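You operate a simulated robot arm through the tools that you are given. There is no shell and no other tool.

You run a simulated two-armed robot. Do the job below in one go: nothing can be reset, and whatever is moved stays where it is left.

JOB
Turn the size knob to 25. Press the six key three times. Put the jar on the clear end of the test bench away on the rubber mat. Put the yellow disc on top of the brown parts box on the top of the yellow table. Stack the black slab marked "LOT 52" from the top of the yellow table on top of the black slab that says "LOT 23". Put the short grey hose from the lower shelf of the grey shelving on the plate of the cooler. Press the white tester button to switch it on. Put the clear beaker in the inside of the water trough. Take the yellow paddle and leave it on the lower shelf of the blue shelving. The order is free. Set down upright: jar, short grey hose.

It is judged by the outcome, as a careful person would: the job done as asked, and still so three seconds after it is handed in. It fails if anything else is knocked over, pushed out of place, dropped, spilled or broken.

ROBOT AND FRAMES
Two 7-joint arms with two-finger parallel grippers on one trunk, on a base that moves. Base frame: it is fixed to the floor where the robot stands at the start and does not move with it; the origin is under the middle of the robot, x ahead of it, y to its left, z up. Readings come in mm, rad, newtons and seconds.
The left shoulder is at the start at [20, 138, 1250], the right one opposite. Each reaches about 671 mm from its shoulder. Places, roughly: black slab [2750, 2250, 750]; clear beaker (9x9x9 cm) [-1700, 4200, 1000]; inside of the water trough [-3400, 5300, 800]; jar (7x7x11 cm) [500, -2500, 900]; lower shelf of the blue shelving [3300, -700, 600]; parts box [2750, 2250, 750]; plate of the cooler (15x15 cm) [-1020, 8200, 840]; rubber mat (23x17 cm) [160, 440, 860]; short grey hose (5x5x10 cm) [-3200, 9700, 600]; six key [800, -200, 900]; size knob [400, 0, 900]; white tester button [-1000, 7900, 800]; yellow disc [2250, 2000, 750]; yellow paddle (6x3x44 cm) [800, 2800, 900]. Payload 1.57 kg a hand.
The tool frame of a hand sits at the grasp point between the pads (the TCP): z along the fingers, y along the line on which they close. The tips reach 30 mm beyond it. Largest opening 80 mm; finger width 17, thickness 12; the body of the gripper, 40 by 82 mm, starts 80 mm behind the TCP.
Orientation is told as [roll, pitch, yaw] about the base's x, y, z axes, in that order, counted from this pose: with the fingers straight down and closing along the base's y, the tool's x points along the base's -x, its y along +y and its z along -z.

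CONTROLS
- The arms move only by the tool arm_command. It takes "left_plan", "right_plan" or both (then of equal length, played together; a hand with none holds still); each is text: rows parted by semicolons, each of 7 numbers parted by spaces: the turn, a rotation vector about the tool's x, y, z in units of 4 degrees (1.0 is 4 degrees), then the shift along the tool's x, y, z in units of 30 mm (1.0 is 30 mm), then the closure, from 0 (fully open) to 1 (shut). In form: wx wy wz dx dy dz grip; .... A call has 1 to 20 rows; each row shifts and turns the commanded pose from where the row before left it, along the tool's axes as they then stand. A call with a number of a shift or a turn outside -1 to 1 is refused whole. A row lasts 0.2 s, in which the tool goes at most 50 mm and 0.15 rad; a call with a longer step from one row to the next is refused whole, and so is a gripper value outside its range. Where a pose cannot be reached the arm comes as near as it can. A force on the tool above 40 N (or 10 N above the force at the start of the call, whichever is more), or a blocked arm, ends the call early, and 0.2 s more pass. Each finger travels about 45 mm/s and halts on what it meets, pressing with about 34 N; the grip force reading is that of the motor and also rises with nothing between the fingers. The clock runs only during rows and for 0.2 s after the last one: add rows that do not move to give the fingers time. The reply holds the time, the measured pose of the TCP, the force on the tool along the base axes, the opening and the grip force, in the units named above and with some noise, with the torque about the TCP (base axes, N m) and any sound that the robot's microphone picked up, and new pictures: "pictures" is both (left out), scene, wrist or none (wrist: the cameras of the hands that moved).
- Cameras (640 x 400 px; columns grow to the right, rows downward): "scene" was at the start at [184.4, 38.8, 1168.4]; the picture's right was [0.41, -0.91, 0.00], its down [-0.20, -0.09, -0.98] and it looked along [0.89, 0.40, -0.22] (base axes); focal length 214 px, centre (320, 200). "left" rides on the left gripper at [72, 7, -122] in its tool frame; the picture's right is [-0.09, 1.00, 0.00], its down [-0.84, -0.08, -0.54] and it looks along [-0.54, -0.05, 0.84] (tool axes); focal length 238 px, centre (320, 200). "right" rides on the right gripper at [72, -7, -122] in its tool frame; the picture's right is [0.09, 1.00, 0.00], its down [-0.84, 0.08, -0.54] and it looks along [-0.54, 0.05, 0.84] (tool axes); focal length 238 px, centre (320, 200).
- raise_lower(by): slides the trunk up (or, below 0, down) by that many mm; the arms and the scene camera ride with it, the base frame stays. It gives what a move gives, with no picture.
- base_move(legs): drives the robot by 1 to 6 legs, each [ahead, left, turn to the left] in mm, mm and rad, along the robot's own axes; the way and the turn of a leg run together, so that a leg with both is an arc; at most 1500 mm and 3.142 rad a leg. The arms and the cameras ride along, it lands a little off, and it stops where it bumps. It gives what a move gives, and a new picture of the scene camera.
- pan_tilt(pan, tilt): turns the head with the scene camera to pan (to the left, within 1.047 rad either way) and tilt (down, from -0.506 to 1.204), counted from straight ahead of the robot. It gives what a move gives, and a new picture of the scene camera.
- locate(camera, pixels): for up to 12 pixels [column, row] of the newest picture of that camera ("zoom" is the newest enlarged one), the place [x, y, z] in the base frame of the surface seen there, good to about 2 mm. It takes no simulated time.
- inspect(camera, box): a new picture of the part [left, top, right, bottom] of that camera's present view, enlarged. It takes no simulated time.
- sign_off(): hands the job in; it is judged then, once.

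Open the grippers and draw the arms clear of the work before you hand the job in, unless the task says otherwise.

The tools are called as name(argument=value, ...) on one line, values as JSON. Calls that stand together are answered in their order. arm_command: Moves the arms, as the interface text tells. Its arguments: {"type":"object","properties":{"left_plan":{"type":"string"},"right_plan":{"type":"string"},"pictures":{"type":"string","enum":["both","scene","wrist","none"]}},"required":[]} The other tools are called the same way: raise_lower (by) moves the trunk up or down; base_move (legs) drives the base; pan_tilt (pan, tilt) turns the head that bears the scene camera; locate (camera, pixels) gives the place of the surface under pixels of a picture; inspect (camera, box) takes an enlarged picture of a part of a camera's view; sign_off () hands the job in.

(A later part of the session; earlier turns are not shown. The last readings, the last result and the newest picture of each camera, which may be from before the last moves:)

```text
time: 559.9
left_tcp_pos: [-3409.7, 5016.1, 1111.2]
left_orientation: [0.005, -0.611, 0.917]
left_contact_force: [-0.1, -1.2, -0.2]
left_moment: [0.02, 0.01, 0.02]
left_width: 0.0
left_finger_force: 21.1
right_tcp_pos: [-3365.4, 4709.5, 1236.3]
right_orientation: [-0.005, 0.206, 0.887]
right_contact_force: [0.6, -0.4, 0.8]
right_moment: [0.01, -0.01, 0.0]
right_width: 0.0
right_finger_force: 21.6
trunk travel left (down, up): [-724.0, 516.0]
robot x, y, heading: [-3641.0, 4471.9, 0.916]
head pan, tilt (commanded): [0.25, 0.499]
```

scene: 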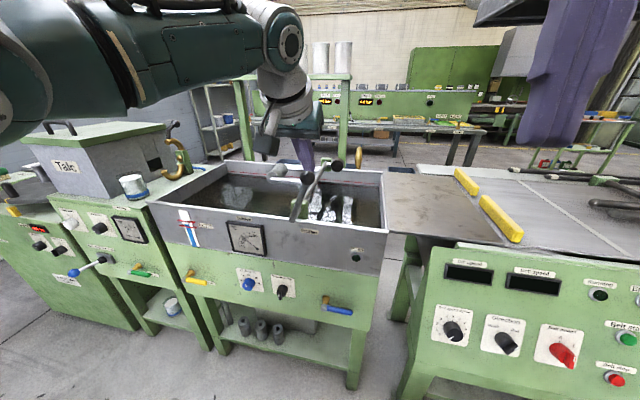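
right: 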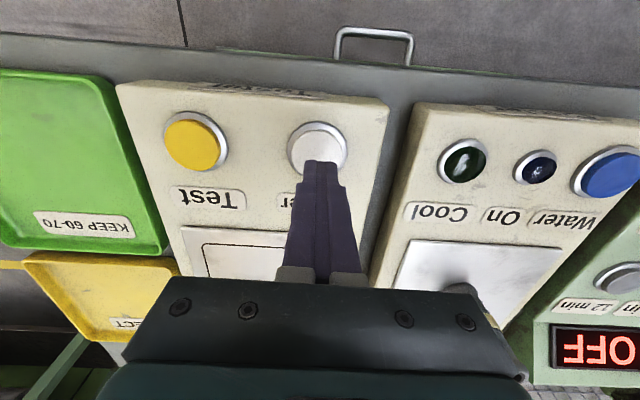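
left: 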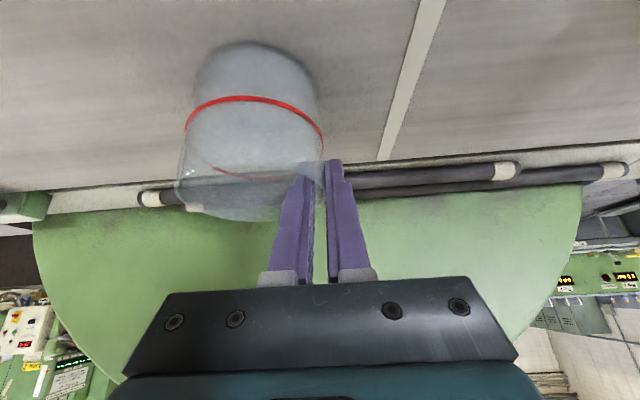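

The left gripper reads 0 mm: the beaker slipped out on the way. I look for it along the path I came.

pan_tilt(pan=-0.6, tilt=0.6)

pan_tilt(pan=-1.04, tilt=0.4)

```text
time: 561.0
left_tcp_pos: [-3410.5, 5016.2, 1112.1]
left_orientation: [0.004, -0.612, 0.918]
left_contact_force: [0.9, -0.2, 0.3]
left_moment: [0.02, 0.0, 0.02]
left_width: 0.0
left_finger_force: 21.7
right_tcp_pos: [-3366.1, 4710.6, 1235.0]
right_orientation: [-0.004, 0.204, 0.887]
right_contact_force: [0.8, -0.2, -0.2]
right_moment: [0.03, -0.01, 0.03]
right_width: 0.1
right_finger_force: 21.3
trunk travel left (down, up): [-724.0, 516.0]
robot x, y, heading: [-3641.7, 4475.1, 0.921]
head pan, tilt (commanded): [-0.6, 0.6]
```

scene: 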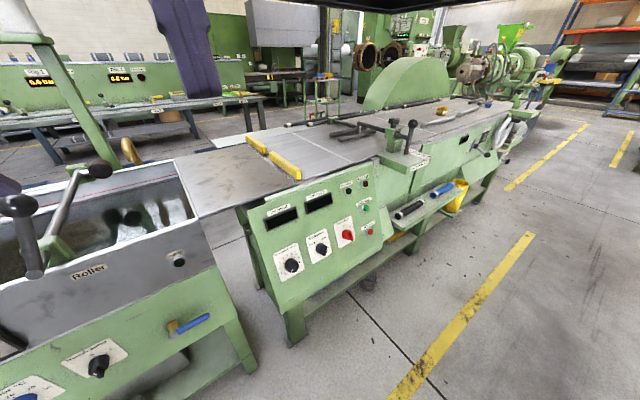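

```text
time: 561.9
left_tcp_pos: [-3409.1, 5016.4, 1110.5]
left_orientation: [0.005, -0.611, 0.918]
left_contact_force: [0.6, -0.8, 0.4]
left_moment: [-0.01, 0.02, 0.02]
left_width: 0.0
left_finger_force: 20.8
right_tcp_pos: [-3364.6, 4709.7, 1236.5]
right_orientation: [-0.004, 0.204, 0.887]
right_contact_force: [-1.2, -0.1, 0.6]
right_moment: [0.03, 0.03, -0.04]
right_width: 0.1
right_finger_force: 21.3
trunk travel left (down, up): [-724.0, 516.0]
robot x, y, heading: [-3640.4, 4474.0, 0.918]
head pan, tilt (commanded): [-1.04, 0.4]
```

scene: 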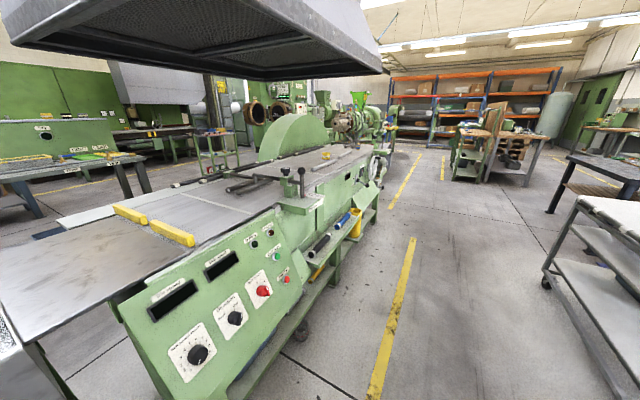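

I search the enlarged view for the clear beaker.

inspect(camera="scene", box=[220, 140, 480, 300])

inspect(camera="scene", box=[200, 250, 460, 400])

```text
2.46 times, centred on (350, 220) of scene
```

zoom: 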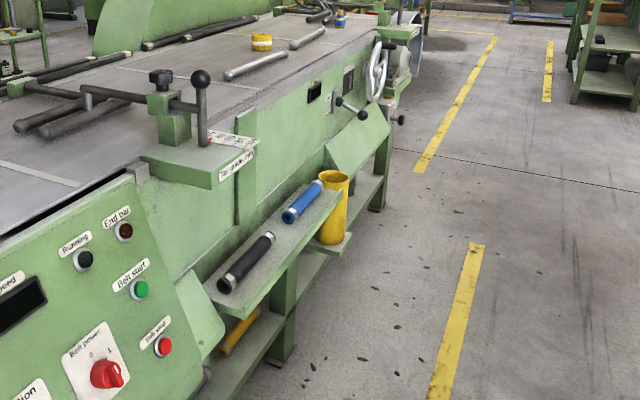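

```text
2.46 times, centred on (330, 325) of scene
```

zoom: 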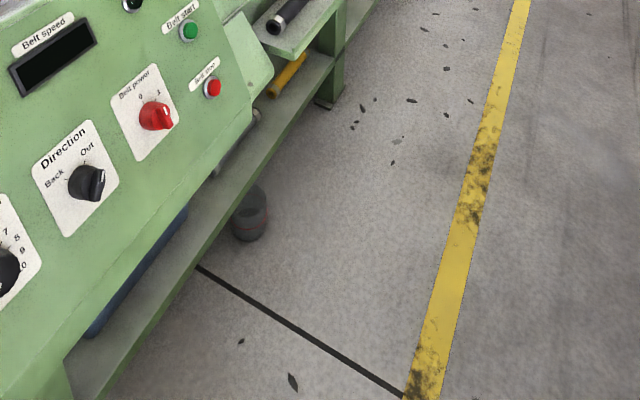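

There it is: the beaker stands upright and whole on the floor next to the machine, at about (301,330). I locate it.

locate(camera="scene", pixels=[[301, 330], [301, 338], [296, 328], [307, 328], [302, 322], [302, 342], [280, 340], [290, 345], [330, 340]])

inspect(camera="scene", box=[270, 300, 340, 360])

```text
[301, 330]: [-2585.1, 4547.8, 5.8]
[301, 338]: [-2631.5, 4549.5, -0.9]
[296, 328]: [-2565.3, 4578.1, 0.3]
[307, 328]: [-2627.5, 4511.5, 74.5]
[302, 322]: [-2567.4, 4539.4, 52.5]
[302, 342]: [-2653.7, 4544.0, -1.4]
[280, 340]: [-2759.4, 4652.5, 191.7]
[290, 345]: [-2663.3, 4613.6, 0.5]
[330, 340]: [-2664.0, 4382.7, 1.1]
```

```text
6.67 times, centred on (305, 330) of scene
```

zoom: 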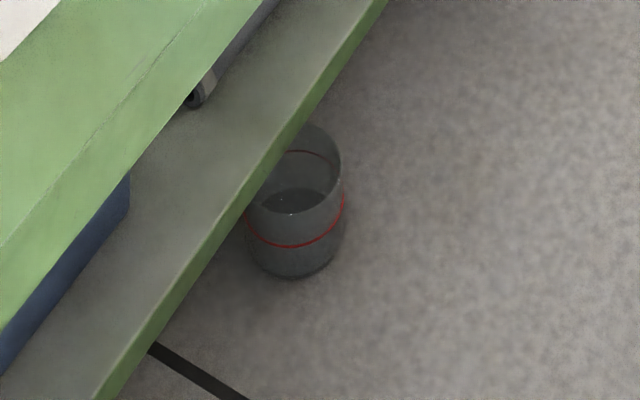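

The beaker is at about (-2590,4540), partly under the low shelf. I will draw it out by hooking it from inside, then re-grip it deeper. First I drive back in front of it, keeping distance.

base_move(legs=[[-150, 0, 0.035], [0, -940, 0]])

pan_tilt(pan=0.2, tilt=0.85)

```text
time: 567.7
left_tcp_pos: [-2774.0, 4377.0, 1110.5]
left_orientation: [0.003, -0.612, 0.953]
left_contact_force: [-0.2, -0.1, -0.2]
left_moment: [-0.04, -0.02, -0.03]
left_width: 0.1
left_finger_force: 21.5
right_tcp_pos: [-2720.1, 4073.9, 1236.7]
right_orientation: [-0.005, 0.206, 0.923]
right_contact_force: [-0.1, 0.4, -1.3]
right_moment: [0.02, 0.03, 0.0]
right_width: 0.1
right_finger_force: 21.5
trunk travel left (down, up): [-724.0, 516.0]
robot x, y, heading: [-2984.9, 3826.7, 0.96]
head pan, tilt (commanded): [-1.04, 0.4]
```

scene: 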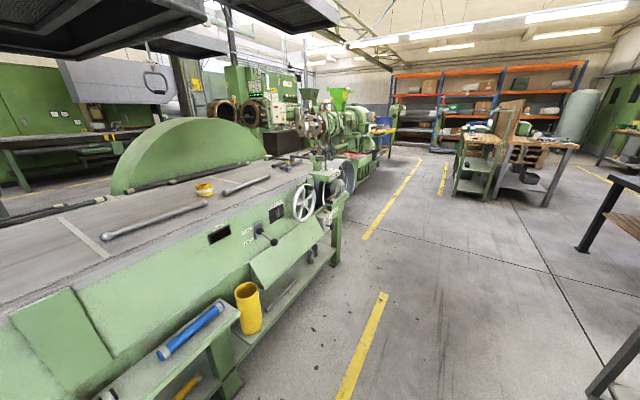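

```text
time: 569.1
left_tcp_pos: [-2774.0, 4378.4, 1110.6]
left_orientation: [0.006, -0.612, 0.954]
left_contact_force: [-0.3, 0.2, -0.1]
left_moment: [-0.02, 0.03, 0.0]
left_width: 0.1
left_finger_force: 21.5
right_tcp_pos: [-2720.9, 4073.9, 1237.6]
right_orientation: [-0.006, 0.203, 0.924]
right_contact_force: [-0.9, 0.1, 0.2]
right_moment: [-0.01, 0.01, -0.04]
right_width: 0.0
right_finger_force: 21.4
trunk travel left (down, up): [-724.0, 516.0]
robot x, y, heading: [-2984.3, 3829.2, 0.955]
head pan, tilt (commanded): [0.201, 0.85]
```

scene: 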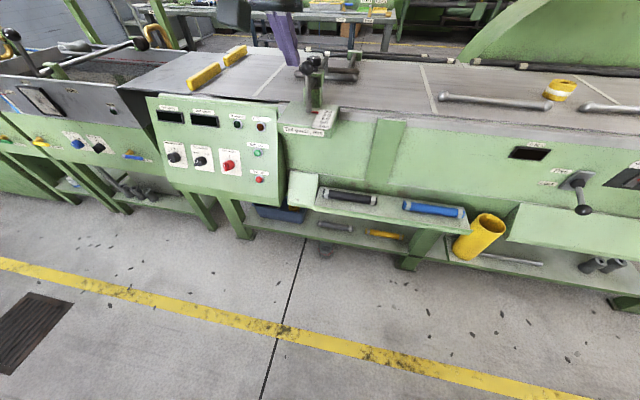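

The beaker shows at (326,250) at the edge of the low shelf. I enlarge and locate it and the shelf edge.

inspect(camera="scene", box=[290, 215, 370, 275])

```text
6.67 times, centred on (330, 245) of scene
```

zoom: 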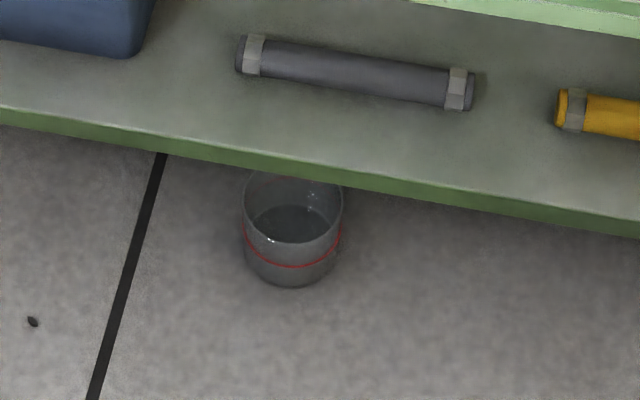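

locate(camera="zoom", pixels=[[290, 283], [290, 265], [250, 235], [335, 235], [246, 195], [340, 200], [290, 300], [290, 160], [290, 178], [400, 185], [150, 140], [290, 240]])

```text
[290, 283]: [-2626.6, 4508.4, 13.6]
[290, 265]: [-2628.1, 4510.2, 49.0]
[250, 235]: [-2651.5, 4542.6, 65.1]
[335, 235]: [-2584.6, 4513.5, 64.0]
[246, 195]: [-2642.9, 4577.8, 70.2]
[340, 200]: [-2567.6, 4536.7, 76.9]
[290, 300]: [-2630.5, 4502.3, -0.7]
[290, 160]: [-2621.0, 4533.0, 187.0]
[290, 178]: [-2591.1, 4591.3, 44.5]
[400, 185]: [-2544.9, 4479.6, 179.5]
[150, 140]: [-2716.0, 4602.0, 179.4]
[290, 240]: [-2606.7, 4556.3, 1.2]
```

locate(camera="scene", pixels=[[360, 212], [420, 220], [345, 196], [300, 203], [280, 190], [220, 185], [300, 180], [440, 205], [410, 262], [240, 235], [480, 240], [400, 130]])

```text
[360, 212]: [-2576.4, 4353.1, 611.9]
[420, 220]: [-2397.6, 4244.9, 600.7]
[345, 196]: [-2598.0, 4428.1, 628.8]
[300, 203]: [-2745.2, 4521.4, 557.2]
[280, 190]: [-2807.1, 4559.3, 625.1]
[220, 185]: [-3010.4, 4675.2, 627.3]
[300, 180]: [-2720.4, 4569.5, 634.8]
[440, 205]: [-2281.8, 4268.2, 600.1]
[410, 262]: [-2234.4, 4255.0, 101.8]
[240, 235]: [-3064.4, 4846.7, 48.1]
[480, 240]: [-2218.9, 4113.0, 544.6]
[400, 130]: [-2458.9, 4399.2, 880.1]
```

The overhanging panel and shelf (n≥2056) leave little room, so I will stand at 45° and use the right arm. First I set both arms: left hand back and straight, right hand lower, in open space.

arm_command(left_plan="0 0 0 0.773 0 -0.543 0.5;0 0 0 0.773 0 -0.543 0;0 0 0 0.773 0 -0.543 0;0 0 0 0.773 0 -0.543 0;0 0 0 0.773 0 -0.543 0;0 0.974 0 0 0 0 0;0 0.974 0 0 0 0 0;0 0.974 0 0 0 0 0;0 0.974 0 0 0 0 0;0 0.974 0 0 0 0 0;0 0.974 0 0 0 0 0;0 0.974 0 0 0 0 0;0 0.974 0 0 0 0 0;0 0 0 0 0 0 0", right_plan="0 0 0 -0.203 -0.3 0.98 1;0 0 0 -0.203 -0.3 0.98 1;0 0 0 -0.203 -0.3 0.98 1;0 0 0 -0.203 -0.3 0.98 1;0 0 0 -0.203 -0.3 0.98 1;0 -0.974 0 0 0 0 1;0 -0.974 0 0 0 0 1;0 -0.974 0 0 0 0 1;0 0 0.94 0 0 0 1;0 0 0.94 0 0 0 1;0 0 0.94 0 0 0 1;0 0 0.94 0 0 0 1;0 0 0.94 0 0 0 1;0 0 0.94 0 0 0 1", pictures="none")

```text
time: 572.1
left_tcp_pos: [-2855.9, 4263.2, 1111.9]
left_orientation: [0.004, -0.066, 0.956]
left_contact_force: [0.0, -0.4, -0.2]
left_moment: [-0.04, -0.02, 0.02]
left_width: 79.8
left_finger_force: 0.1
right_tcp_pos: [-2682.7, 4045.1, 1085.9]
right_orientation: [-0.004, -0.001, 0.528]
right_contact_force: [0.9, -0.2, -0.8]
right_moment: [0.02, -0.03, 0.01]
right_width: 0.1
right_finger_force: 21.2
trunk travel left (down, up): [-724.0, 516.0]
robot x, y, heading: [-2985.9, 3831.5, 0.952]
head pan, tilt (commanded): [0.201, 0.85]
```

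Next I finish turning the right hand, turn the base 45° and lower the trunk in two steps.

arm_command(right_plan="0 0 0.87 0 0 0 1;0 0 0.87 0 0 0 1;0 0 0.87 0 0 0 1;0 0 0.87 0 0 0 1;0 0 0.87 0 0 0 1;0 0 0.87 0 0 0 1", pictures="none")

base_move(legs=[[0, 0, 0.785]])

raise_lower(by=-400)

raise_lower(by=-310)

pan_tilt(pan=-0.7, tilt=0.3)

```text
time: 573.5
left_tcp_pos: [-2856.8, 4261.5, 1111.7]
left_orientation: [0.004, -0.066, 0.956]
left_contact_force: [0.4, 0.2, -0.5]
left_moment: [-0.03, -0.01, -0.01]
left_width: 79.8
left_finger_force: 0.0
right_tcp_pos: [-2683.1, 4045.8, 1086.5]
right_orientation: [-0.005, -0.003, 0.163]
right_contact_force: [-0.6, -0.7, 0.0]
right_moment: [0.0, 0.02, 0.02]
right_width: 0.0
right_finger_force: 21.2
trunk travel left (down, up): [-724.0, 516.0]
robot x, y, heading: [-2984.7, 3824.2, 0.954]
head pan, tilt (commanded): [0.201, 0.85]
```

```text
time: 575.9
left_tcp_pos: [-3189.3, 4232.9, 1111.5]
left_orientation: [0.006, -0.068, 1.713]
left_contact_force: [0.5, -0.9, -0.5]
left_moment: [0.01, -0.02, 0.01]
left_width: 80.1
left_finger_force: 0.1
right_tcp_pos: [-2915.6, 4194.8, 1087.2]
right_orientation: [-0.004, -0.005, 0.924]
right_contact_force: [-0.5, 0.1, 0.5]
right_moment: [0.01, -0.01, 0.02]
right_width: 0.0
right_finger_force: 21.2
trunk travel left (down, up): [-724.0, 516.0]
robot x, y, heading: [-2983.6, 3830.6, 1.714]
head pan, tilt (commanded): [0.201, 0.85]
```

scene: 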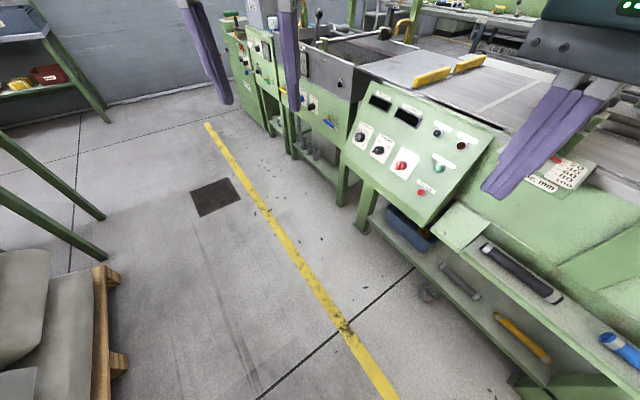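

```text
time: 579.7
left_tcp_pos: [-3189.5, 4232.6, 711.7]
left_orientation: [0.007, -0.067, 1.713]
left_contact_force: [-0.6, -0.1, -0.1]
left_moment: [-0.03, -0.04, -0.04]
left_width: 80.1
left_finger_force: 0.0
right_tcp_pos: [-2914.5, 4193.7, 687.1]
right_orientation: [-0.003, -0.004, 0.923]
right_contact_force: [-0.7, 1.7, 0.5]
right_moment: [-0.01, 0.01, 0.03]
right_width: 0.1
right_finger_force: 21.6
trunk travel left (down, up): [-324.0, 916.0]
robot x, y, heading: [-2985.9, 3830.6, 1.711]
head pan, tilt (commanded): [0.201, 0.85]
```

```text
time: 582.8
left_tcp_pos: [-3188.9, 4233.2, 402.1]
left_orientation: [0.005, -0.068, 1.714]
left_contact_force: [0.3, 0.3, -0.2]
left_moment: [-0.03, 0.0, 0.0]
left_width: 80.1
left_finger_force: 0.1
right_tcp_pos: [-2914.6, 4194.8, 377.1]
right_orientation: [-0.005, -0.004, 0.923]
right_contact_force: [0.1, -0.5, -0.3]
right_moment: [-0.01, -0.04, 0.02]
right_width: 0.1
right_finger_force: 20.8
trunk travel left (down, up): [-14.0, 1226.0]
robot x, y, heading: [-2986.0, 3827.9, 1.706]
head pan, tilt (commanded): [0.201, 0.85]
```

```text
time: 584.0
left_tcp_pos: [-3188.6, 4233.5, 401.9]
left_orientation: [0.007, -0.067, 1.712]
left_contact_force: [0.7, -0.3, 0.4]
left_moment: [0.01, 0.02, 0.03]
left_width: 79.9
left_finger_force: 0.0
right_tcp_pos: [-2914.7, 4193.5, 376.0]
right_orientation: [-0.003, -0.004, 0.924]
right_contact_force: [-0.1, -0.5, 0.1]
right_moment: [0.01, -0.01, -0.02]
right_width: 0.0
right_finger_force: 21.3
trunk travel left (down, up): [-14.0, 1226.0]
robot x, y, heading: [-2987.2, 3831.3, 1.713]
head pan, tilt (commanded): [-0.7, 0.3]
```

scene: 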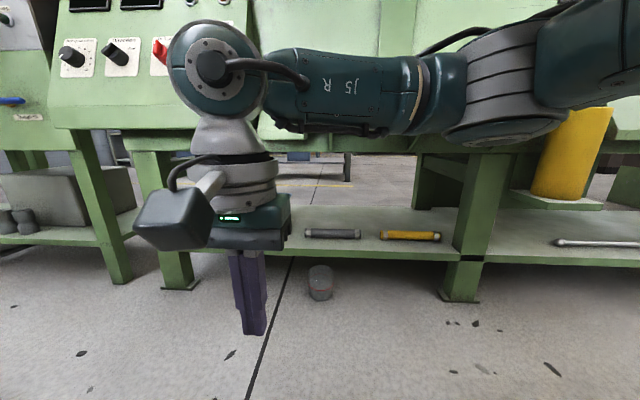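

From this low view the beaker is at (321,283), below the shelf edge. I locate it precisely.

inspect(camera="scene", box=[280, 230, 370, 310])

```text
5.00 times, centred on (325, 270) of scene
```

zoom: 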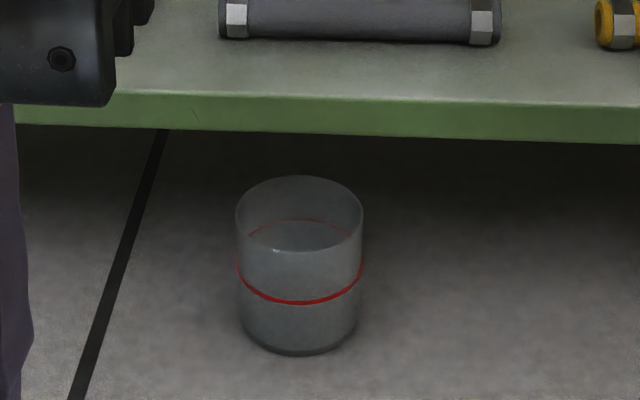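

locate(camera="zoom", pixels=[[300, 352], [300, 320], [240, 215], [362, 215], [300, 250], [300, 178], [245, 330], [355, 330], [300, 125], [300, 100], [500, 135], [300, 240]])

```text
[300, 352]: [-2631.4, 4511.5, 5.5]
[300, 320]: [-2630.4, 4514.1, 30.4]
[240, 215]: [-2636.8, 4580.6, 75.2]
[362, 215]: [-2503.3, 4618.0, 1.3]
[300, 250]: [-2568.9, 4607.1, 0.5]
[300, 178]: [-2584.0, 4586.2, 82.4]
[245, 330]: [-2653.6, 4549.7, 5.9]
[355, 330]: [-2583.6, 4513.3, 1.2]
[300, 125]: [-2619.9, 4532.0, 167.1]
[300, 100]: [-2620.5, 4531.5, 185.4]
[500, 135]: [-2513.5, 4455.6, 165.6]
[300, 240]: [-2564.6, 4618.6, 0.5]
```

The beaker's centre is (-2607.5,4549); its near edge sticks out about 22 mm from under the shelf edge (n≈2177, z 167–185). I set the right hand low and tilted 20° here in the open first.

arm_command(right_plan="0 0 -0.42 -0.043 -0.78 0.763 1;0 0 0 -0.043 -0.78 0.763 1;0 0 0 -0.043 -0.78 0.763 1;0 0 0 -0.043 -0.78 0.763 1;0 0 0 -0.043 -0.78 0.763 1;0 0 0 -0.043 -0.78 0.763 1;0 0 0 -0.043 -0.78 0.763 1;0 0 0 -0.043 -0.78 0.763 1;0 0 0 -0.043 -0.78 0.763 1;0 0 0 -0.043 -0.78 0.763 1;0 -0.85 0 0 0 0 1;0 -0.85 0 0 0 0 1;0 -0.85 0 0 0 0 1;0 -0.85 0 0 0 0 1;0 -0.85 0 0 0 0 1;0 -0.85 0 0 0 0 1", pictures="scene")

```text
time: 587.4
left_tcp_pos: [-3189.1, 4232.5, 401.6]
left_orientation: [0.005, -0.067, 1.714]
left_contact_force: [0.4, 0.0, 0.0]
left_moment: [0.01, -0.02, -0.01]
left_width: 79.9
left_finger_force: 0.0
right_tcp_pos: [-2729.5, 4066.3, 146.4]
right_orientation: [0.009, -0.244, 0.953]
right_contact_force: [-0.4, 1.0, -0.5]
right_moment: [0.0, 0.03, 0.01]
right_width: 0.0
right_finger_force: 21.5
right hand out of reach, approached as far as the arm can: row 15, 16
trunk travel left (down, up): [-14.0, 1226.0]
robot x, y, heading: [-2987.3, 3828.6, 1.719]
head pan, tilt (commanded): [-0.7, 0.3]
```

scene: 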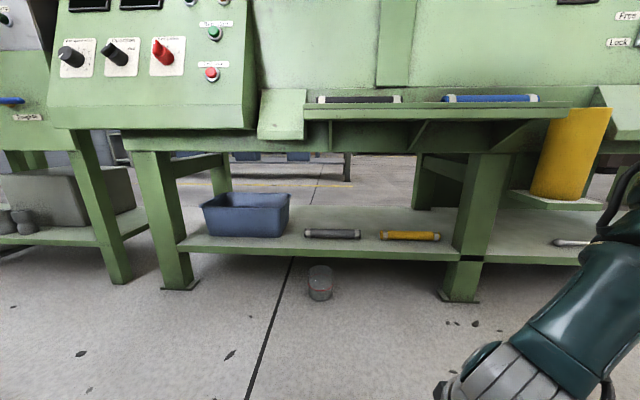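

The hand reached a 14° tilt, which still fits. I drive in to the pre-insert position in two legs.

base_move(legs=[[260, -100, 0]])

inspect(camera="right", box=[0, 0, 640, 400])

```text
time: 589.4
left_tcp_pos: [-3132.4, 4501.0, 400.4]
left_orientation: [0.004, -0.064, 1.72]
left_contact_force: [0.0, 0.5, 0.4]
left_moment: [0.01, 0.04, 0.01]
left_width: 80.0
left_finger_force: 0.2
right_tcp_pos: [-2670.0, 4337.6, 146.9]
right_orientation: [0.007, -0.241, 0.961]
right_contact_force: [0.1, -0.8, 0.7]
right_moment: [-0.03, -0.01, -0.01]
right_width: 0.0
right_finger_force: 21.6
trunk travel left (down, up): [-14.0, 1226.0]
robot x, y, heading: [-2925.6, 4098.3, 1.718]
head pan, tilt (commanded): [-0.7, 0.3]
```

scene: 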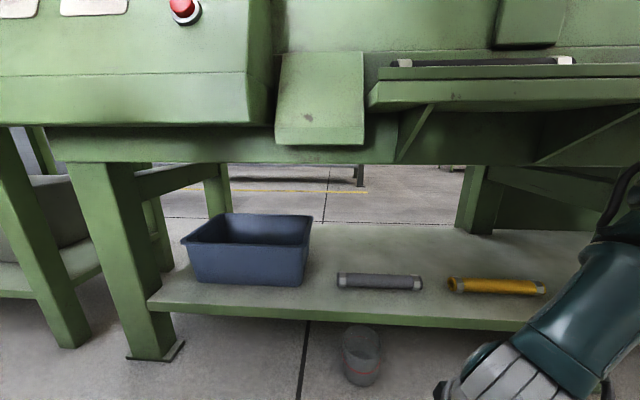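

```text
1.00 times, centred on (320, 200) of right (not enlarged: the box is as wide or as high as the picture)
```

zoom: 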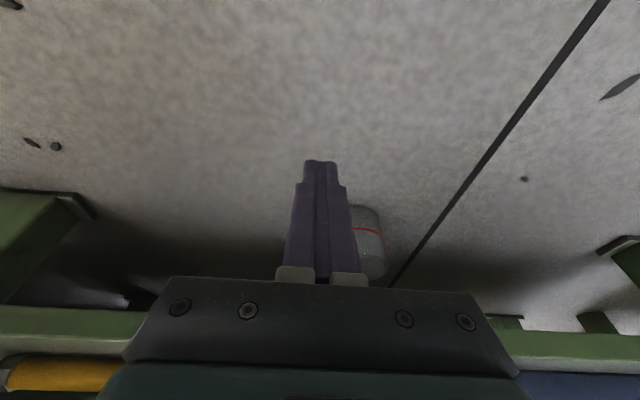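

I check that the arm is clear of the legs and go in farther.

base_move(legs=[[100, -38, 0]])

locate(camera="scene", pixels=[[540, 340], [600, 260], [480, 360], [620, 200], [360, 350], [520, 320], [440, 390]])

```text
time: 590.5
left_tcp_pos: [-3108.9, 4606.5, 400.5]
left_orientation: [0.006, -0.066, 1.721]
left_contact_force: [-0.2, -0.3, 0.4]
left_moment: [0.01, 0.02, -0.03]
left_width: 80.0
left_finger_force: 0.1
right_tcp_pos: [-2646.0, 4444.5, 146.9]
right_orientation: [0.008, -0.241, 0.96]
right_contact_force: [0.7, -0.4, 0.4]
right_moment: [0.0, 0.07, -0.02]
right_width: 0.0
right_finger_force: 21.1
trunk travel left (down, up): [-14.0, 1226.0]
robot x, y, heading: [-2901.1, 4203.9, 1.719]
head pan, tilt (commanded): [-0.7, 0.3]
```

scene: 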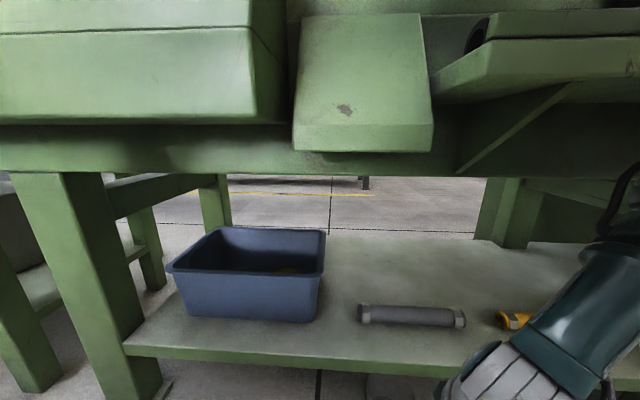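

```text
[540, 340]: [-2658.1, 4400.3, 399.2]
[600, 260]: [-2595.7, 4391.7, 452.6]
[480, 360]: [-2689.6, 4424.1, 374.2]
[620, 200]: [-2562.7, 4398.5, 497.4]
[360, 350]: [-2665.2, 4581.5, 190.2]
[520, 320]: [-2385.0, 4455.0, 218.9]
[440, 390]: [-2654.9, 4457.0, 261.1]
```

locate(camera="scene", pixels=[[515, 110], [480, 150], [560, 150], [600, 140], [620, 90], [450, 130], [365, 140], [250, 150], [520, 75], [630, 120], [635, 150], [560, 90]])

```text
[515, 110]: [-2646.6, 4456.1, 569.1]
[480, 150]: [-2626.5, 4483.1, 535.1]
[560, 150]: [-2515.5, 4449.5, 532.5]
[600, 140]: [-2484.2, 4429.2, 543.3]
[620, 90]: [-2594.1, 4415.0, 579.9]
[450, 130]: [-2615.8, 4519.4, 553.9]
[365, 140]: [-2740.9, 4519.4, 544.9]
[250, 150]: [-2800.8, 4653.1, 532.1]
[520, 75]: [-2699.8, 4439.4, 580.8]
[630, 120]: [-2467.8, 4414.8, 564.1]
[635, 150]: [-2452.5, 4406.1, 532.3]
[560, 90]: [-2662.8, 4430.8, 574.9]
```

The elbow is near the frame, so I reach the rest with the arm rather than the base: forward 66 mm, left 29 mm, a bit more tilt.

arm_command(right_plan="0 -0.4 0 -0.713 0.322 0.175 1;0 -0.4 0 -0.713 0.322 0.175 1;0 -0.4 0 -0.713 0.322 0.175 1;0 0 0 0 0 0 1", pictures="both")

```text
time: 591.5
left_tcp_pos: [-3109.3, 4606.9, 401.3]
left_orientation: [0.004, -0.066, 1.722]
left_contact_force: [-0.5, 0.5, -0.2]
left_moment: [-0.04, 0.01, 0.0]
left_width: 80.0
left_finger_force: 0.0
right_tcp_pos: [-2631.0, 4514.3, 149.2]
right_orientation: [0.009, -0.327, 0.961]
right_contact_force: [0.1, -0.6, -0.5]
right_moment: [0.04, 0.02, 0.0]
right_width: 0.0
right_finger_force: 21.1
trunk travel left (down, up): [-14.0, 1226.0]
robot x, y, heading: [-2905.0, 4207.9, 1.718]
head pan, tilt (commanded): [-0.7, 0.3]
```

scene: 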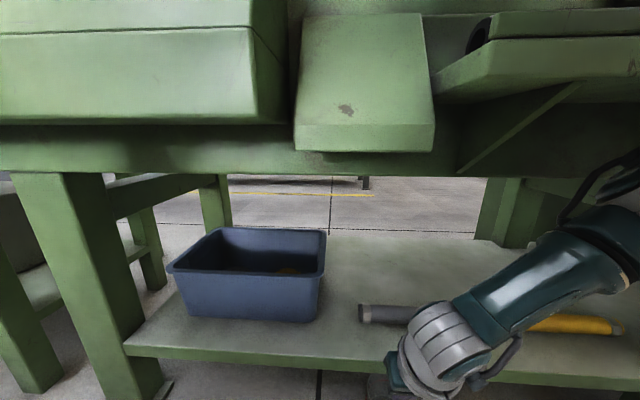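
right: 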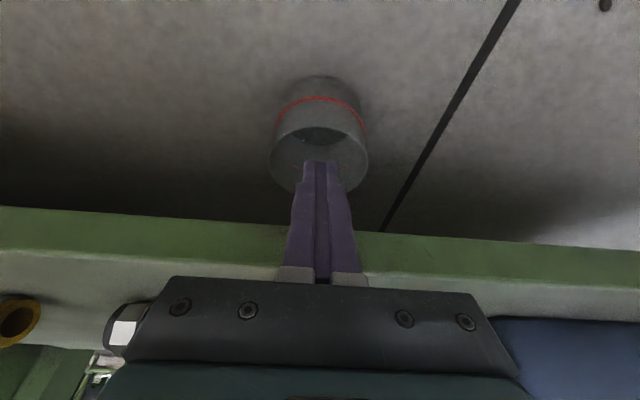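

The fingertips point right into the beaker's opening. I slide in along the finger direction until near the bottom.

arm_command(right_plan="0 0 0 0.039 0 0.95 1;0 0 0 0.039 0 0.95 1;0 0 0 0.039 0 0.95 1;0 0 0 0.039 0 0.75 1;0 0 0 0 0 0 1", pictures="wrist")

```text
time: 592.1
left_tcp_pos: [-3109.0, 4600.1, 400.8]
left_orientation: [0.007, -0.062, 1.719]
left_contact_force: [1.5, 0.3, 0.0]
left_moment: [0.0, 0.02, 0.02]
left_width: 79.9
left_finger_force: 0.0
right_tcp_pos: [-2623.5, 4523.4, 102.9]
right_orientation: [0.004, -0.33, 0.953]
right_contact_force: [-8.9, -27.4, 55.6]
right_moment: [2.33, -1.91, -0.5]
right_width: 0.1
right_finger_force: 21.8
trunk travel left (down, up): [-14.0, 1226.0]
robot x, y, heading: [-2904.2, 4203.4, 1.72]
head pan, tilt (commanded): [-0.7, 0.3]
stopped in row 3 (right hand): the force on the tool passed its limit at 213 N (the readings are from after the stop); the commanded pose is now the measured one
```

right: 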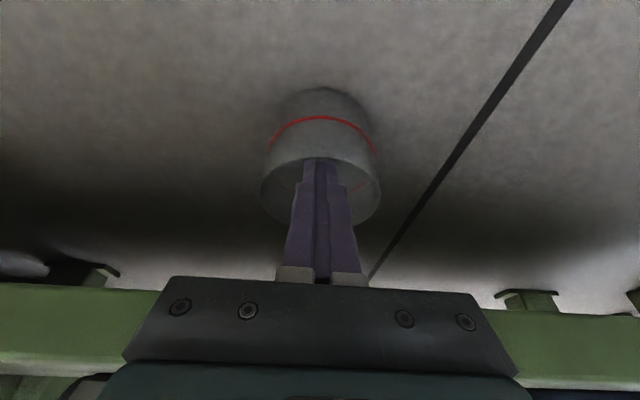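

The gripper's body met the shelf edge, so this way in is too tight. I withdraw along the finger line and plan to pinch the near wall from outside instead.

arm_command(right_plan="0 0 0 0 0 -0.5 1;0 0 0 0 0 -0.9 1;0 0 0 0.95 0 -0.5 1;0 0 0 0.95 0 -0.5 1;0 0 0 0 0 0 1", pictures="both")

```text
time: 593.4
left_tcp_pos: [-3109.2, 4607.0, 401.4]
left_orientation: [0.006, -0.066, 1.72]
left_contact_force: [0.4, 0.1, -0.7]
left_moment: [-0.01, 0.01, 0.02]
left_width: 79.9
left_finger_force: 0.0
right_tcp_pos: [-2668.2, 4468.3, 151.5]
right_orientation: [0.006, -0.334, 0.954]
right_contact_force: [0.6, 0.9, 1.0]
right_moment: [-0.01, -0.02, 0.02]
right_width: 0.0
right_finger_force: 21.0
trunk travel left (down, up): [-14.0, 1226.0]
robot x, y, heading: [-2902.2, 4208.0, 1.716]
head pan, tilt (commanded): [-0.7, 0.3]
```

scene: 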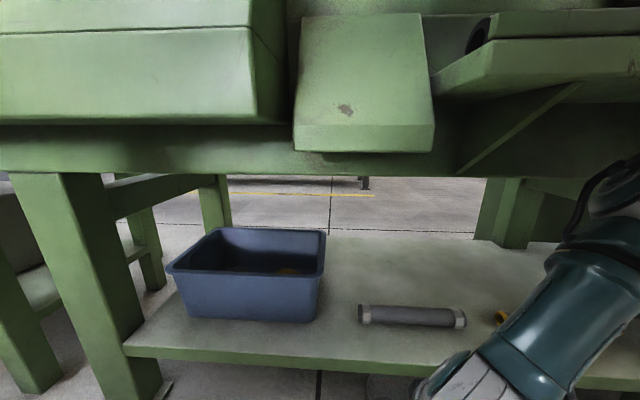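
right: 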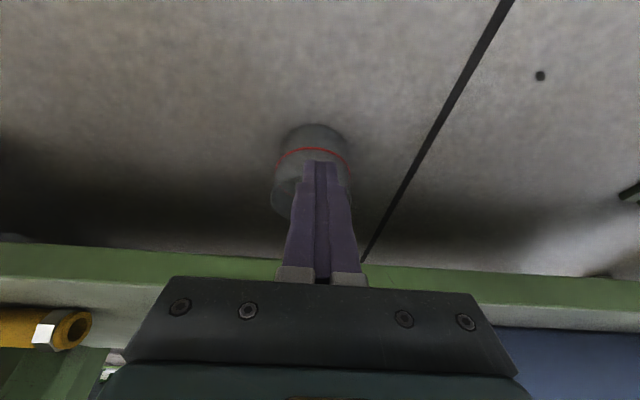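

I back off 150 mm and turn the right hand by 90° so that it closes along the pull direction, then lean it 30°.

base_move(legs=[[-108, 104, 0]])

arm_command(right_plan="0 0.95 0 0 0 -0.6 1;0 0.95 0 0 0 -0.6 1;0 0.95 0 0 0 -0.6 1;0 0.95 0 0 0 -0.6 1;0 0.95 0 0 0 -0.6 1;0 0 -0.95 0 0 0 1;0 0 -0.95 0 0 0 1;0 0 -0.95 0 0 0 1;0 0 -0.95 0 0 0 1;0 0 -0.95 0 0 0 1;0 0 -0.95 0 0 0 1;0 0 -0.95 0 0 0 1;0 0 -0.95 0 0 0 1;0 0 -0.95 0 0 0 1;0 0 -0.95 0 0 0 1;0 0 -0.95 0 0 0 1;0 0 -0.95 0 0 0 1;0 0 -0.95 0 0 0 1;0 0 -0.95 0 0 0 1;0 0 -0.95 0 0 0 1", pictures="none")

```text
time: 594.7
left_tcp_pos: [-3192.9, 4489.6, 401.9]
left_orientation: [0.003, -0.066, 1.72]
left_contact_force: [0.2, 0.5, -0.1]
left_moment: [-0.02, 0.01, -0.02]
left_width: 80.2
left_finger_force: 0.0
right_tcp_pos: [-2752.3, 4352.0, 152.5]
right_orientation: [0.004, -0.337, 0.955]
right_contact_force: [1.4, 1.5, 1.2]
right_moment: [-0.01, 0.01, -0.03]
right_width: 0.0
right_finger_force: 21.2
trunk travel left (down, up): [-14.0, 1226.0]
robot x, y, heading: [-2988.3, 4085.2, 1.719]
head pan, tilt (commanded): [-0.7, 0.3]
```

scene: 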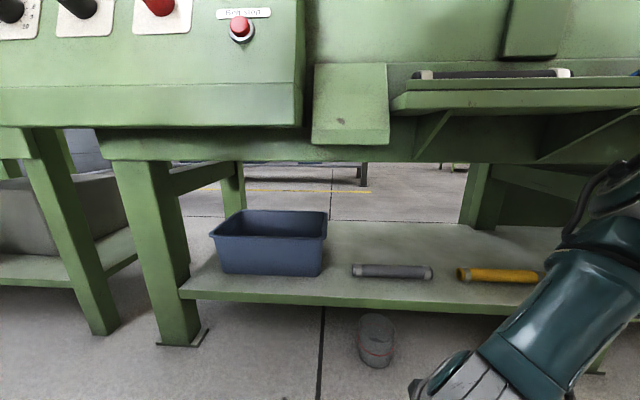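

```text
time: 598.9
left_tcp_pos: [-3195.3, 4487.5, 400.4]
left_orientation: [0.006, -0.066, 1.719]
left_contact_force: [0.0, 0.3, 0.7]
left_moment: [0.03, 0.02, 0.0]
left_width: 79.9
left_finger_force: 0.1
right_tcp_pos: [-2764.1, 4333.1, 239.4]
right_orientation: [0.001, -0.005, 1.952]
right_contact_force: [0.5, 0.2, 0.2]
right_moment: [-0.08, -0.02, 0.01]
right_width: 0.1
right_finger_force: 21.4
trunk travel left (down, up): [-14.0, 1226.0]
robot x, y, heading: [-2990.0, 4089.0, 1.721]
head pan, tilt (commanded): [-0.7, 0.3]
```

I complete the turn, lean the hand 30° and open to 40 mm.

arm_command(right_plan="0 0 -0.91 0 0 0 0.8;0 0 -0.91 0 0 0 0.5;0 0 -0.91 0 0 0 0.5;0 0 -0.91 0 0 0 0.5;0 0 -0.91 0 0 0 0.5;0 0 -0.91 0 0 0 0.5;0 0 -0.91 0 0 0 0.5;0 0 -0.91 0 0 0 0.5;0 0 -0.91 0 0 0 0.5;0.94 0 0 0 0 0 0.5;0.94 0 0 0 0 0 0.5;0.94 0 0 0 0 0 0.5;0.94 0 0 0 0 0 0.5;0.94 0 0 0 0 0 0.5;0.94 0 0 0 0 0 0.5;0.94 0 0 0 0 0 0.5;0.94 0 0 0 0 0 0.5", pictures="both")

```text
time: 602.5
left_tcp_pos: [-3194.6, 4488.2, 402.5]
left_orientation: [0.005, -0.069, 1.72]
left_contact_force: [-0.5, 0.1, 0.2]
left_moment: [0.02, -0.05, 0.04]
left_width: 79.9
left_finger_force: 0.1
right_tcp_pos: [-2778.3, 4327.9, 235.8]
right_orientation: [-0.446, -0.017, 2.519]
right_contact_force: [-0.7, 0.3, 1.1]
right_moment: [0.04, 0.01, 0.01]
right_width: 40.2
right_finger_force: 0.0
right hand out of reach, approached as far as the arm can: row 16, 17
trunk travel left (down, up): [-14.0, 1226.0]
robot x, y, heading: [-2991.2, 4086.3, 1.723]
head pan, tilt (commanded): [-0.7, 0.3]
```

scene: 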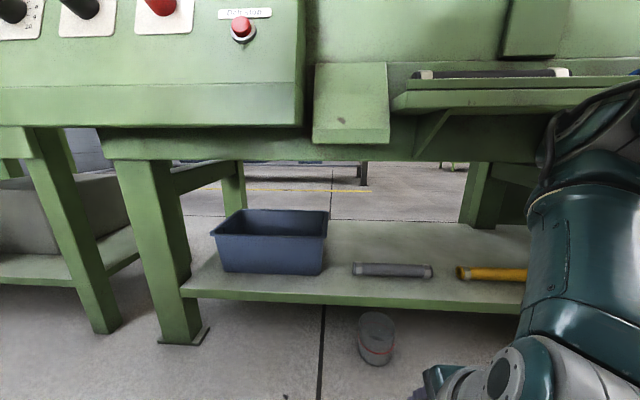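
right: 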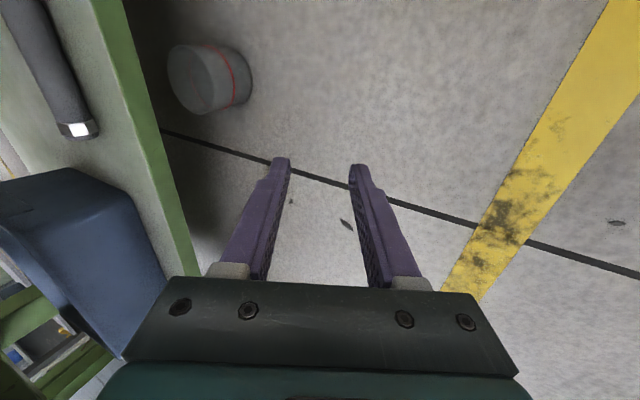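

locate(camera="scene", pixels=[[590, 200], [560, 300], [620, 130], [545, 240], [540, 340], [480, 380], [560, 150], [375, 320], [375, 360], [362, 330]])

```text
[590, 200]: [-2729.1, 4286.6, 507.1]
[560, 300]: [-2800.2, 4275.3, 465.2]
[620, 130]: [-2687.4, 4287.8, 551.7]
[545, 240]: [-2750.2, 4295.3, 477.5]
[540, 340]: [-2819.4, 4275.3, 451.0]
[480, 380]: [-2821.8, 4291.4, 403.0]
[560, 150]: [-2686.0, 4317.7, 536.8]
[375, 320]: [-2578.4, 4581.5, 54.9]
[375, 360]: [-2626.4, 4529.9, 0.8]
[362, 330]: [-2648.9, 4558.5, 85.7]
```

The elbow must stay before n≈2050, so I bring the base only 92 mm closer and stretch the arm the rest of the way.

base_move(legs=[[58, -72, 0]])

inspect(camera="right", box=[0, 0, 640, 400])

inspect(camera="scene", box=[320, 290, 440, 390])

```text
time: 603.6
left_tcp_pos: [-3153.5, 4530.2, 395.4]
left_orientation: [0.023, -0.053, 1.719]
left_contact_force: [-0.6, -0.6, -0.6]
left_moment: [-0.01, -0.01, -0.01]
left_width: 80.1
left_finger_force: 0.0
right_tcp_pos: [-2738.6, 4363.1, 226.8]
right_orientation: [-0.416, -0.014, 2.525]
right_contact_force: [-0.2, 0.0, -0.6]
right_moment: [0.01, 0.01, -0.02]
right_width: 39.9
right_finger_force: 0.0
trunk travel left (down, up): [-14.0, 1226.0]
robot x, y, heading: [-2927.4, 4150.3, 1.716]
head pan, tilt (commanded): [-0.7, 0.3]
```

scene: 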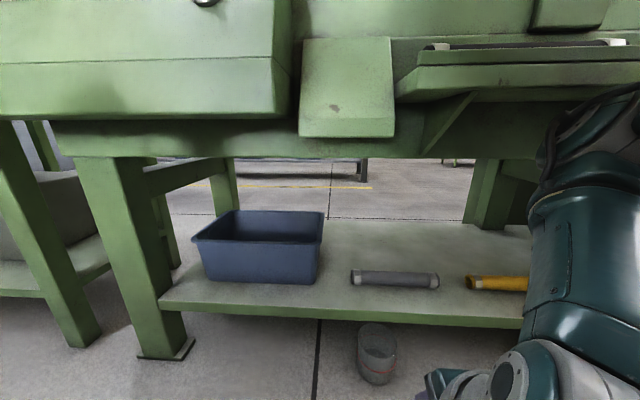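

```text
1.00 times, centred on (320, 200) of right (not enlarged: the box is as wide or as high as the picture)
```

zoom: 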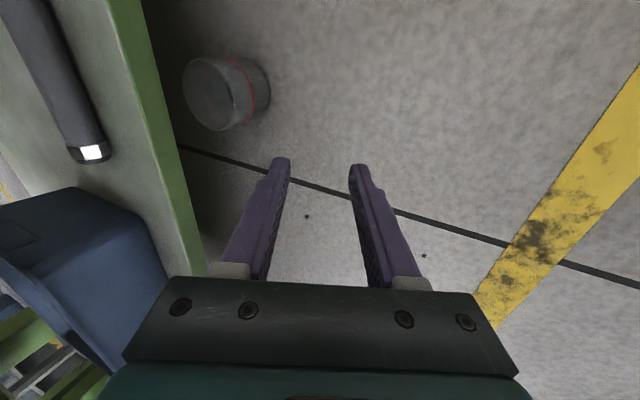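

```text
4.00 times, centred on (380, 340) of scene
```

zoom: 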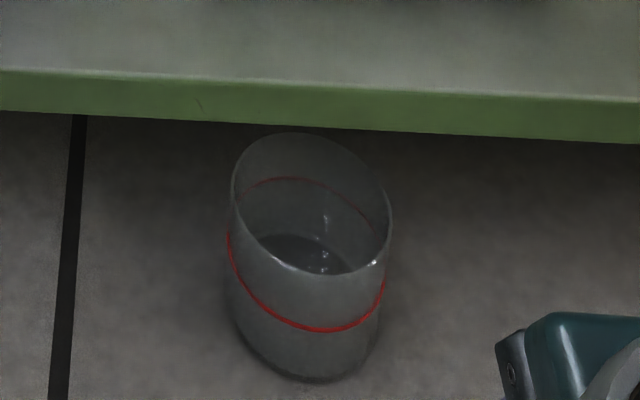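

locate(camera="zoom", pixels=[[310, 378], [300, 320], [300, 272], [234, 200], [391, 225], [300, 134], [330, 240], [250, 330], [370, 350], [300, 125], [310, 350]])

```text
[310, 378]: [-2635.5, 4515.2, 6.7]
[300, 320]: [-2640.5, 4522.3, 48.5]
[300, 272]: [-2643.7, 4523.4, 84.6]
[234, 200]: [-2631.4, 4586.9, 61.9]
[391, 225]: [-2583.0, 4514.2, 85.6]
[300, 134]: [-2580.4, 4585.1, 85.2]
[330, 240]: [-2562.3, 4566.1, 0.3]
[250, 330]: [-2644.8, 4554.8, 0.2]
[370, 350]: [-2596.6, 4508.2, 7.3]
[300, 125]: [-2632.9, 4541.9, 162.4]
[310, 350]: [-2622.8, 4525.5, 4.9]
```

I bring the hand to the pre-grip point in front of and above the near rim.

arm_command(right_plan="0.1 0 0 -0.036 -0.694 0.79 0.5;0.1 0 0 -0.036 -0.694 0.79 0.5;0.1 0 0 -0.036 -0.694 0.79 0.5;0.1 0 0 -0.036 -0.694 0.79 0.5;0.1 0 0 -0.036 -0.694 0.79 0.5;0 0 0 0 0 0 0.5", pictures="both")

```text
time: 605.0
left_tcp_pos: [-3129.5, 4549.1, 393.3]
left_orientation: [0.004, -0.064, 1.72]
left_contact_force: [0.5, 0.3, -0.2]
left_moment: [0.01, 0.04, -0.01]
left_width: 80.0
left_finger_force: 0.1
right_tcp_pos: [-2638.0, 4494.7, 154.8]
right_orientation: [-0.444, 0.005, 2.535]
right_contact_force: [-0.7, -0.4, -0.2]
right_moment: [0.02, -0.04, 0.03]
right_width: 39.9
right_finger_force: 0.1
trunk travel left (down, up): [-14.0, 1226.0]
robot x, y, heading: [-2928.7, 4154.3, 1.72]
head pan, tilt (commanded): [-0.7, 0.3]
```

scene: 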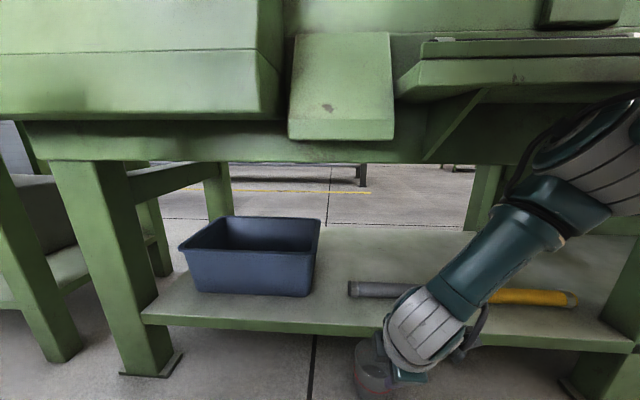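
right: 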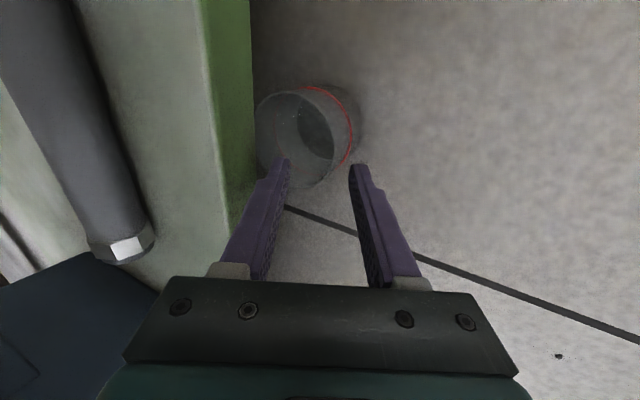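

locate(camera="right", pixels=[[333, 145], [348, 140], [300, 92], [258, 125], [320, 100], [300, 185], [352, 150], [340, 165], [245, 120], [355, 110]])

inspect(camera="right", box=[220, 60, 400, 210])

```text
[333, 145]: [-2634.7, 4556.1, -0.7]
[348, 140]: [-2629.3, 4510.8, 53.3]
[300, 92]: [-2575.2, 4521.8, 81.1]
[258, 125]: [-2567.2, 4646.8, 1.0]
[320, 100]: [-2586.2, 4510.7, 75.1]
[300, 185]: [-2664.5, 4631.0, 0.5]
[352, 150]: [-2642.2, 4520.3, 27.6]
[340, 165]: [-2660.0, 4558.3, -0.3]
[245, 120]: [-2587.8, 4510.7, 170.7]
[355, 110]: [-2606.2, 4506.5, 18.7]
```

```text
2.67 times, centred on (310, 135) of right
```

zoom: 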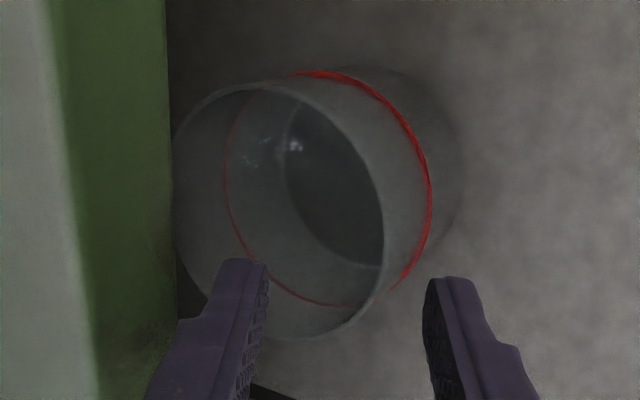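

The view is good: inner finger over the opening, outer finger outside. I shift slightly and slide down along the wall.

arm_command(right_plan="0 0 0 -0.37 0.5 0 0.5;0 0 0 0 0 0.77 0.5;0 0 0 0 0 0.77 0.5;0 0 0 0 0 0.5 0.5;0 0 0 0 0 0 0.5", pictures="wrist")

```text
time: 606.2
left_tcp_pos: [-3132.9, 4552.5, 401.7]
left_orientation: [0.007, -0.066, 1.719]
left_contact_force: [0.3, -1.2, -0.2]
left_moment: [0.0, 0.0, 0.01]
left_width: 80.1
left_finger_force: 0.0
right_tcp_pos: [-2637.2, 4531.2, 109.3]
right_orientation: [-0.471, -0.011, 2.523]
right_contact_force: [-1.1, -6.0, 1.9]
right_moment: [0.06, 0.03, -0.02]
right_width: 37.1
right_finger_force: 0.0
trunk travel left (down, up): [-14.0, 1226.0]
robot x, y, heading: [-2923.0, 4150.5, 1.714]
head pan, tilt (commanded): [-0.7, 0.3]
```

right: 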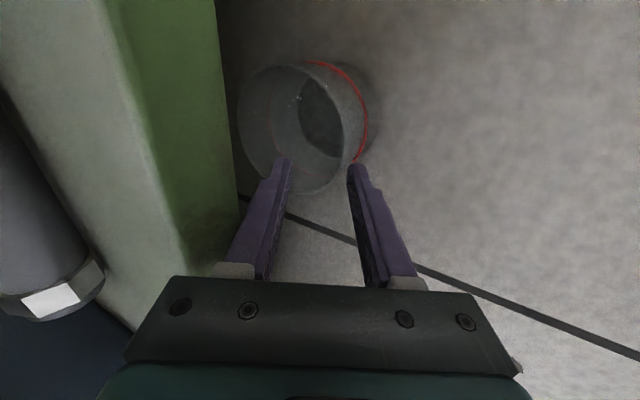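

The hand drifted too far forward, so the outer finger is on the wall's edge. I lift off, shift back and measure again.

arm_command(right_plan="0 0 0 0 0 -0.8 0.5;0 0 0 0.3 0.7 -0.4 0.5;0 0 0 0 0 0 0.5", pictures="wrist")

inspect(camera="right", box=[200, 40, 420, 220])

```text
time: 607.0
left_tcp_pos: [-3134.0, 4554.8, 400.6]
left_orientation: [0.005, -0.066, 1.719]
left_contact_force: [0.5, -0.1, 0.4]
left_moment: [0.02, 0.0, 0.02]
left_width: 80.0
left_finger_force: 0.0
right_tcp_pos: [-2653.0, 4498.3, 134.9]
right_orientation: [-0.474, -0.012, 2.524]
right_contact_force: [-1.4, -0.2, -0.2]
right_moment: [-0.01, 0.0, -0.01]
right_width: 39.7
right_finger_force: 0.1
trunk travel left (down, up): [-14.0, 1226.0]
robot x, y, heading: [-2924.5, 4153.5, 1.716]
head pan, tilt (commanded): [-0.7, 0.3]
```

right: 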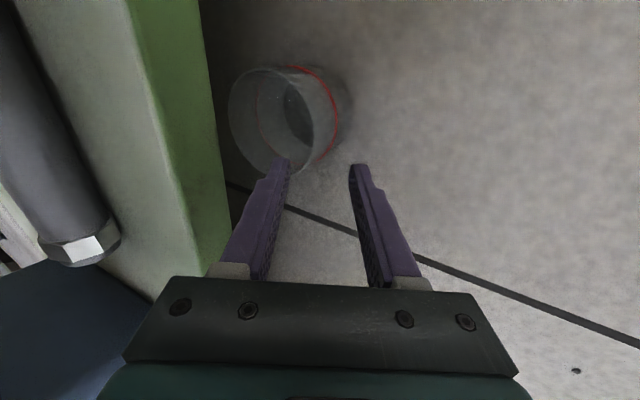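

```text
2.22 times, centred on (310, 130) of right
```

zoom: 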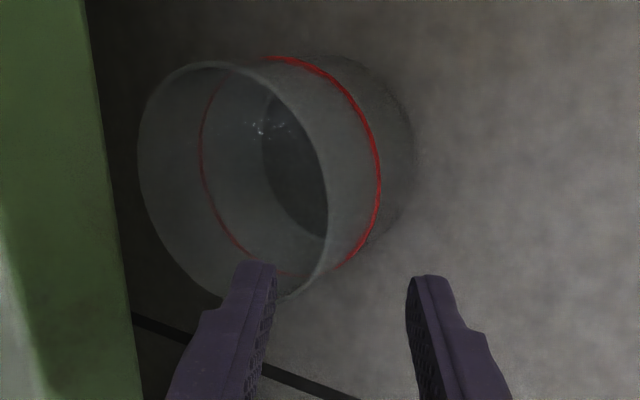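

locate(camera="zoom", pixels=[[328, 200], [332, 215], [220, 67], [142, 170], [378, 190], [360, 120], [405, 150], [340, 250], [300, 110], [322, 160]])

```text
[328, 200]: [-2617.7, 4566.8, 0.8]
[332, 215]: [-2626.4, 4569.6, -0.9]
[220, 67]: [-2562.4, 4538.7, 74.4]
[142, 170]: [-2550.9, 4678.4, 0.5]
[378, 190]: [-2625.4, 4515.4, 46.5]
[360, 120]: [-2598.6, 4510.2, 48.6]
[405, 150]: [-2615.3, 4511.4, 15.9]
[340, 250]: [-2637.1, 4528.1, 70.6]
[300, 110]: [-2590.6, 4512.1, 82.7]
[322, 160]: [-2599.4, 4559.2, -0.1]
```

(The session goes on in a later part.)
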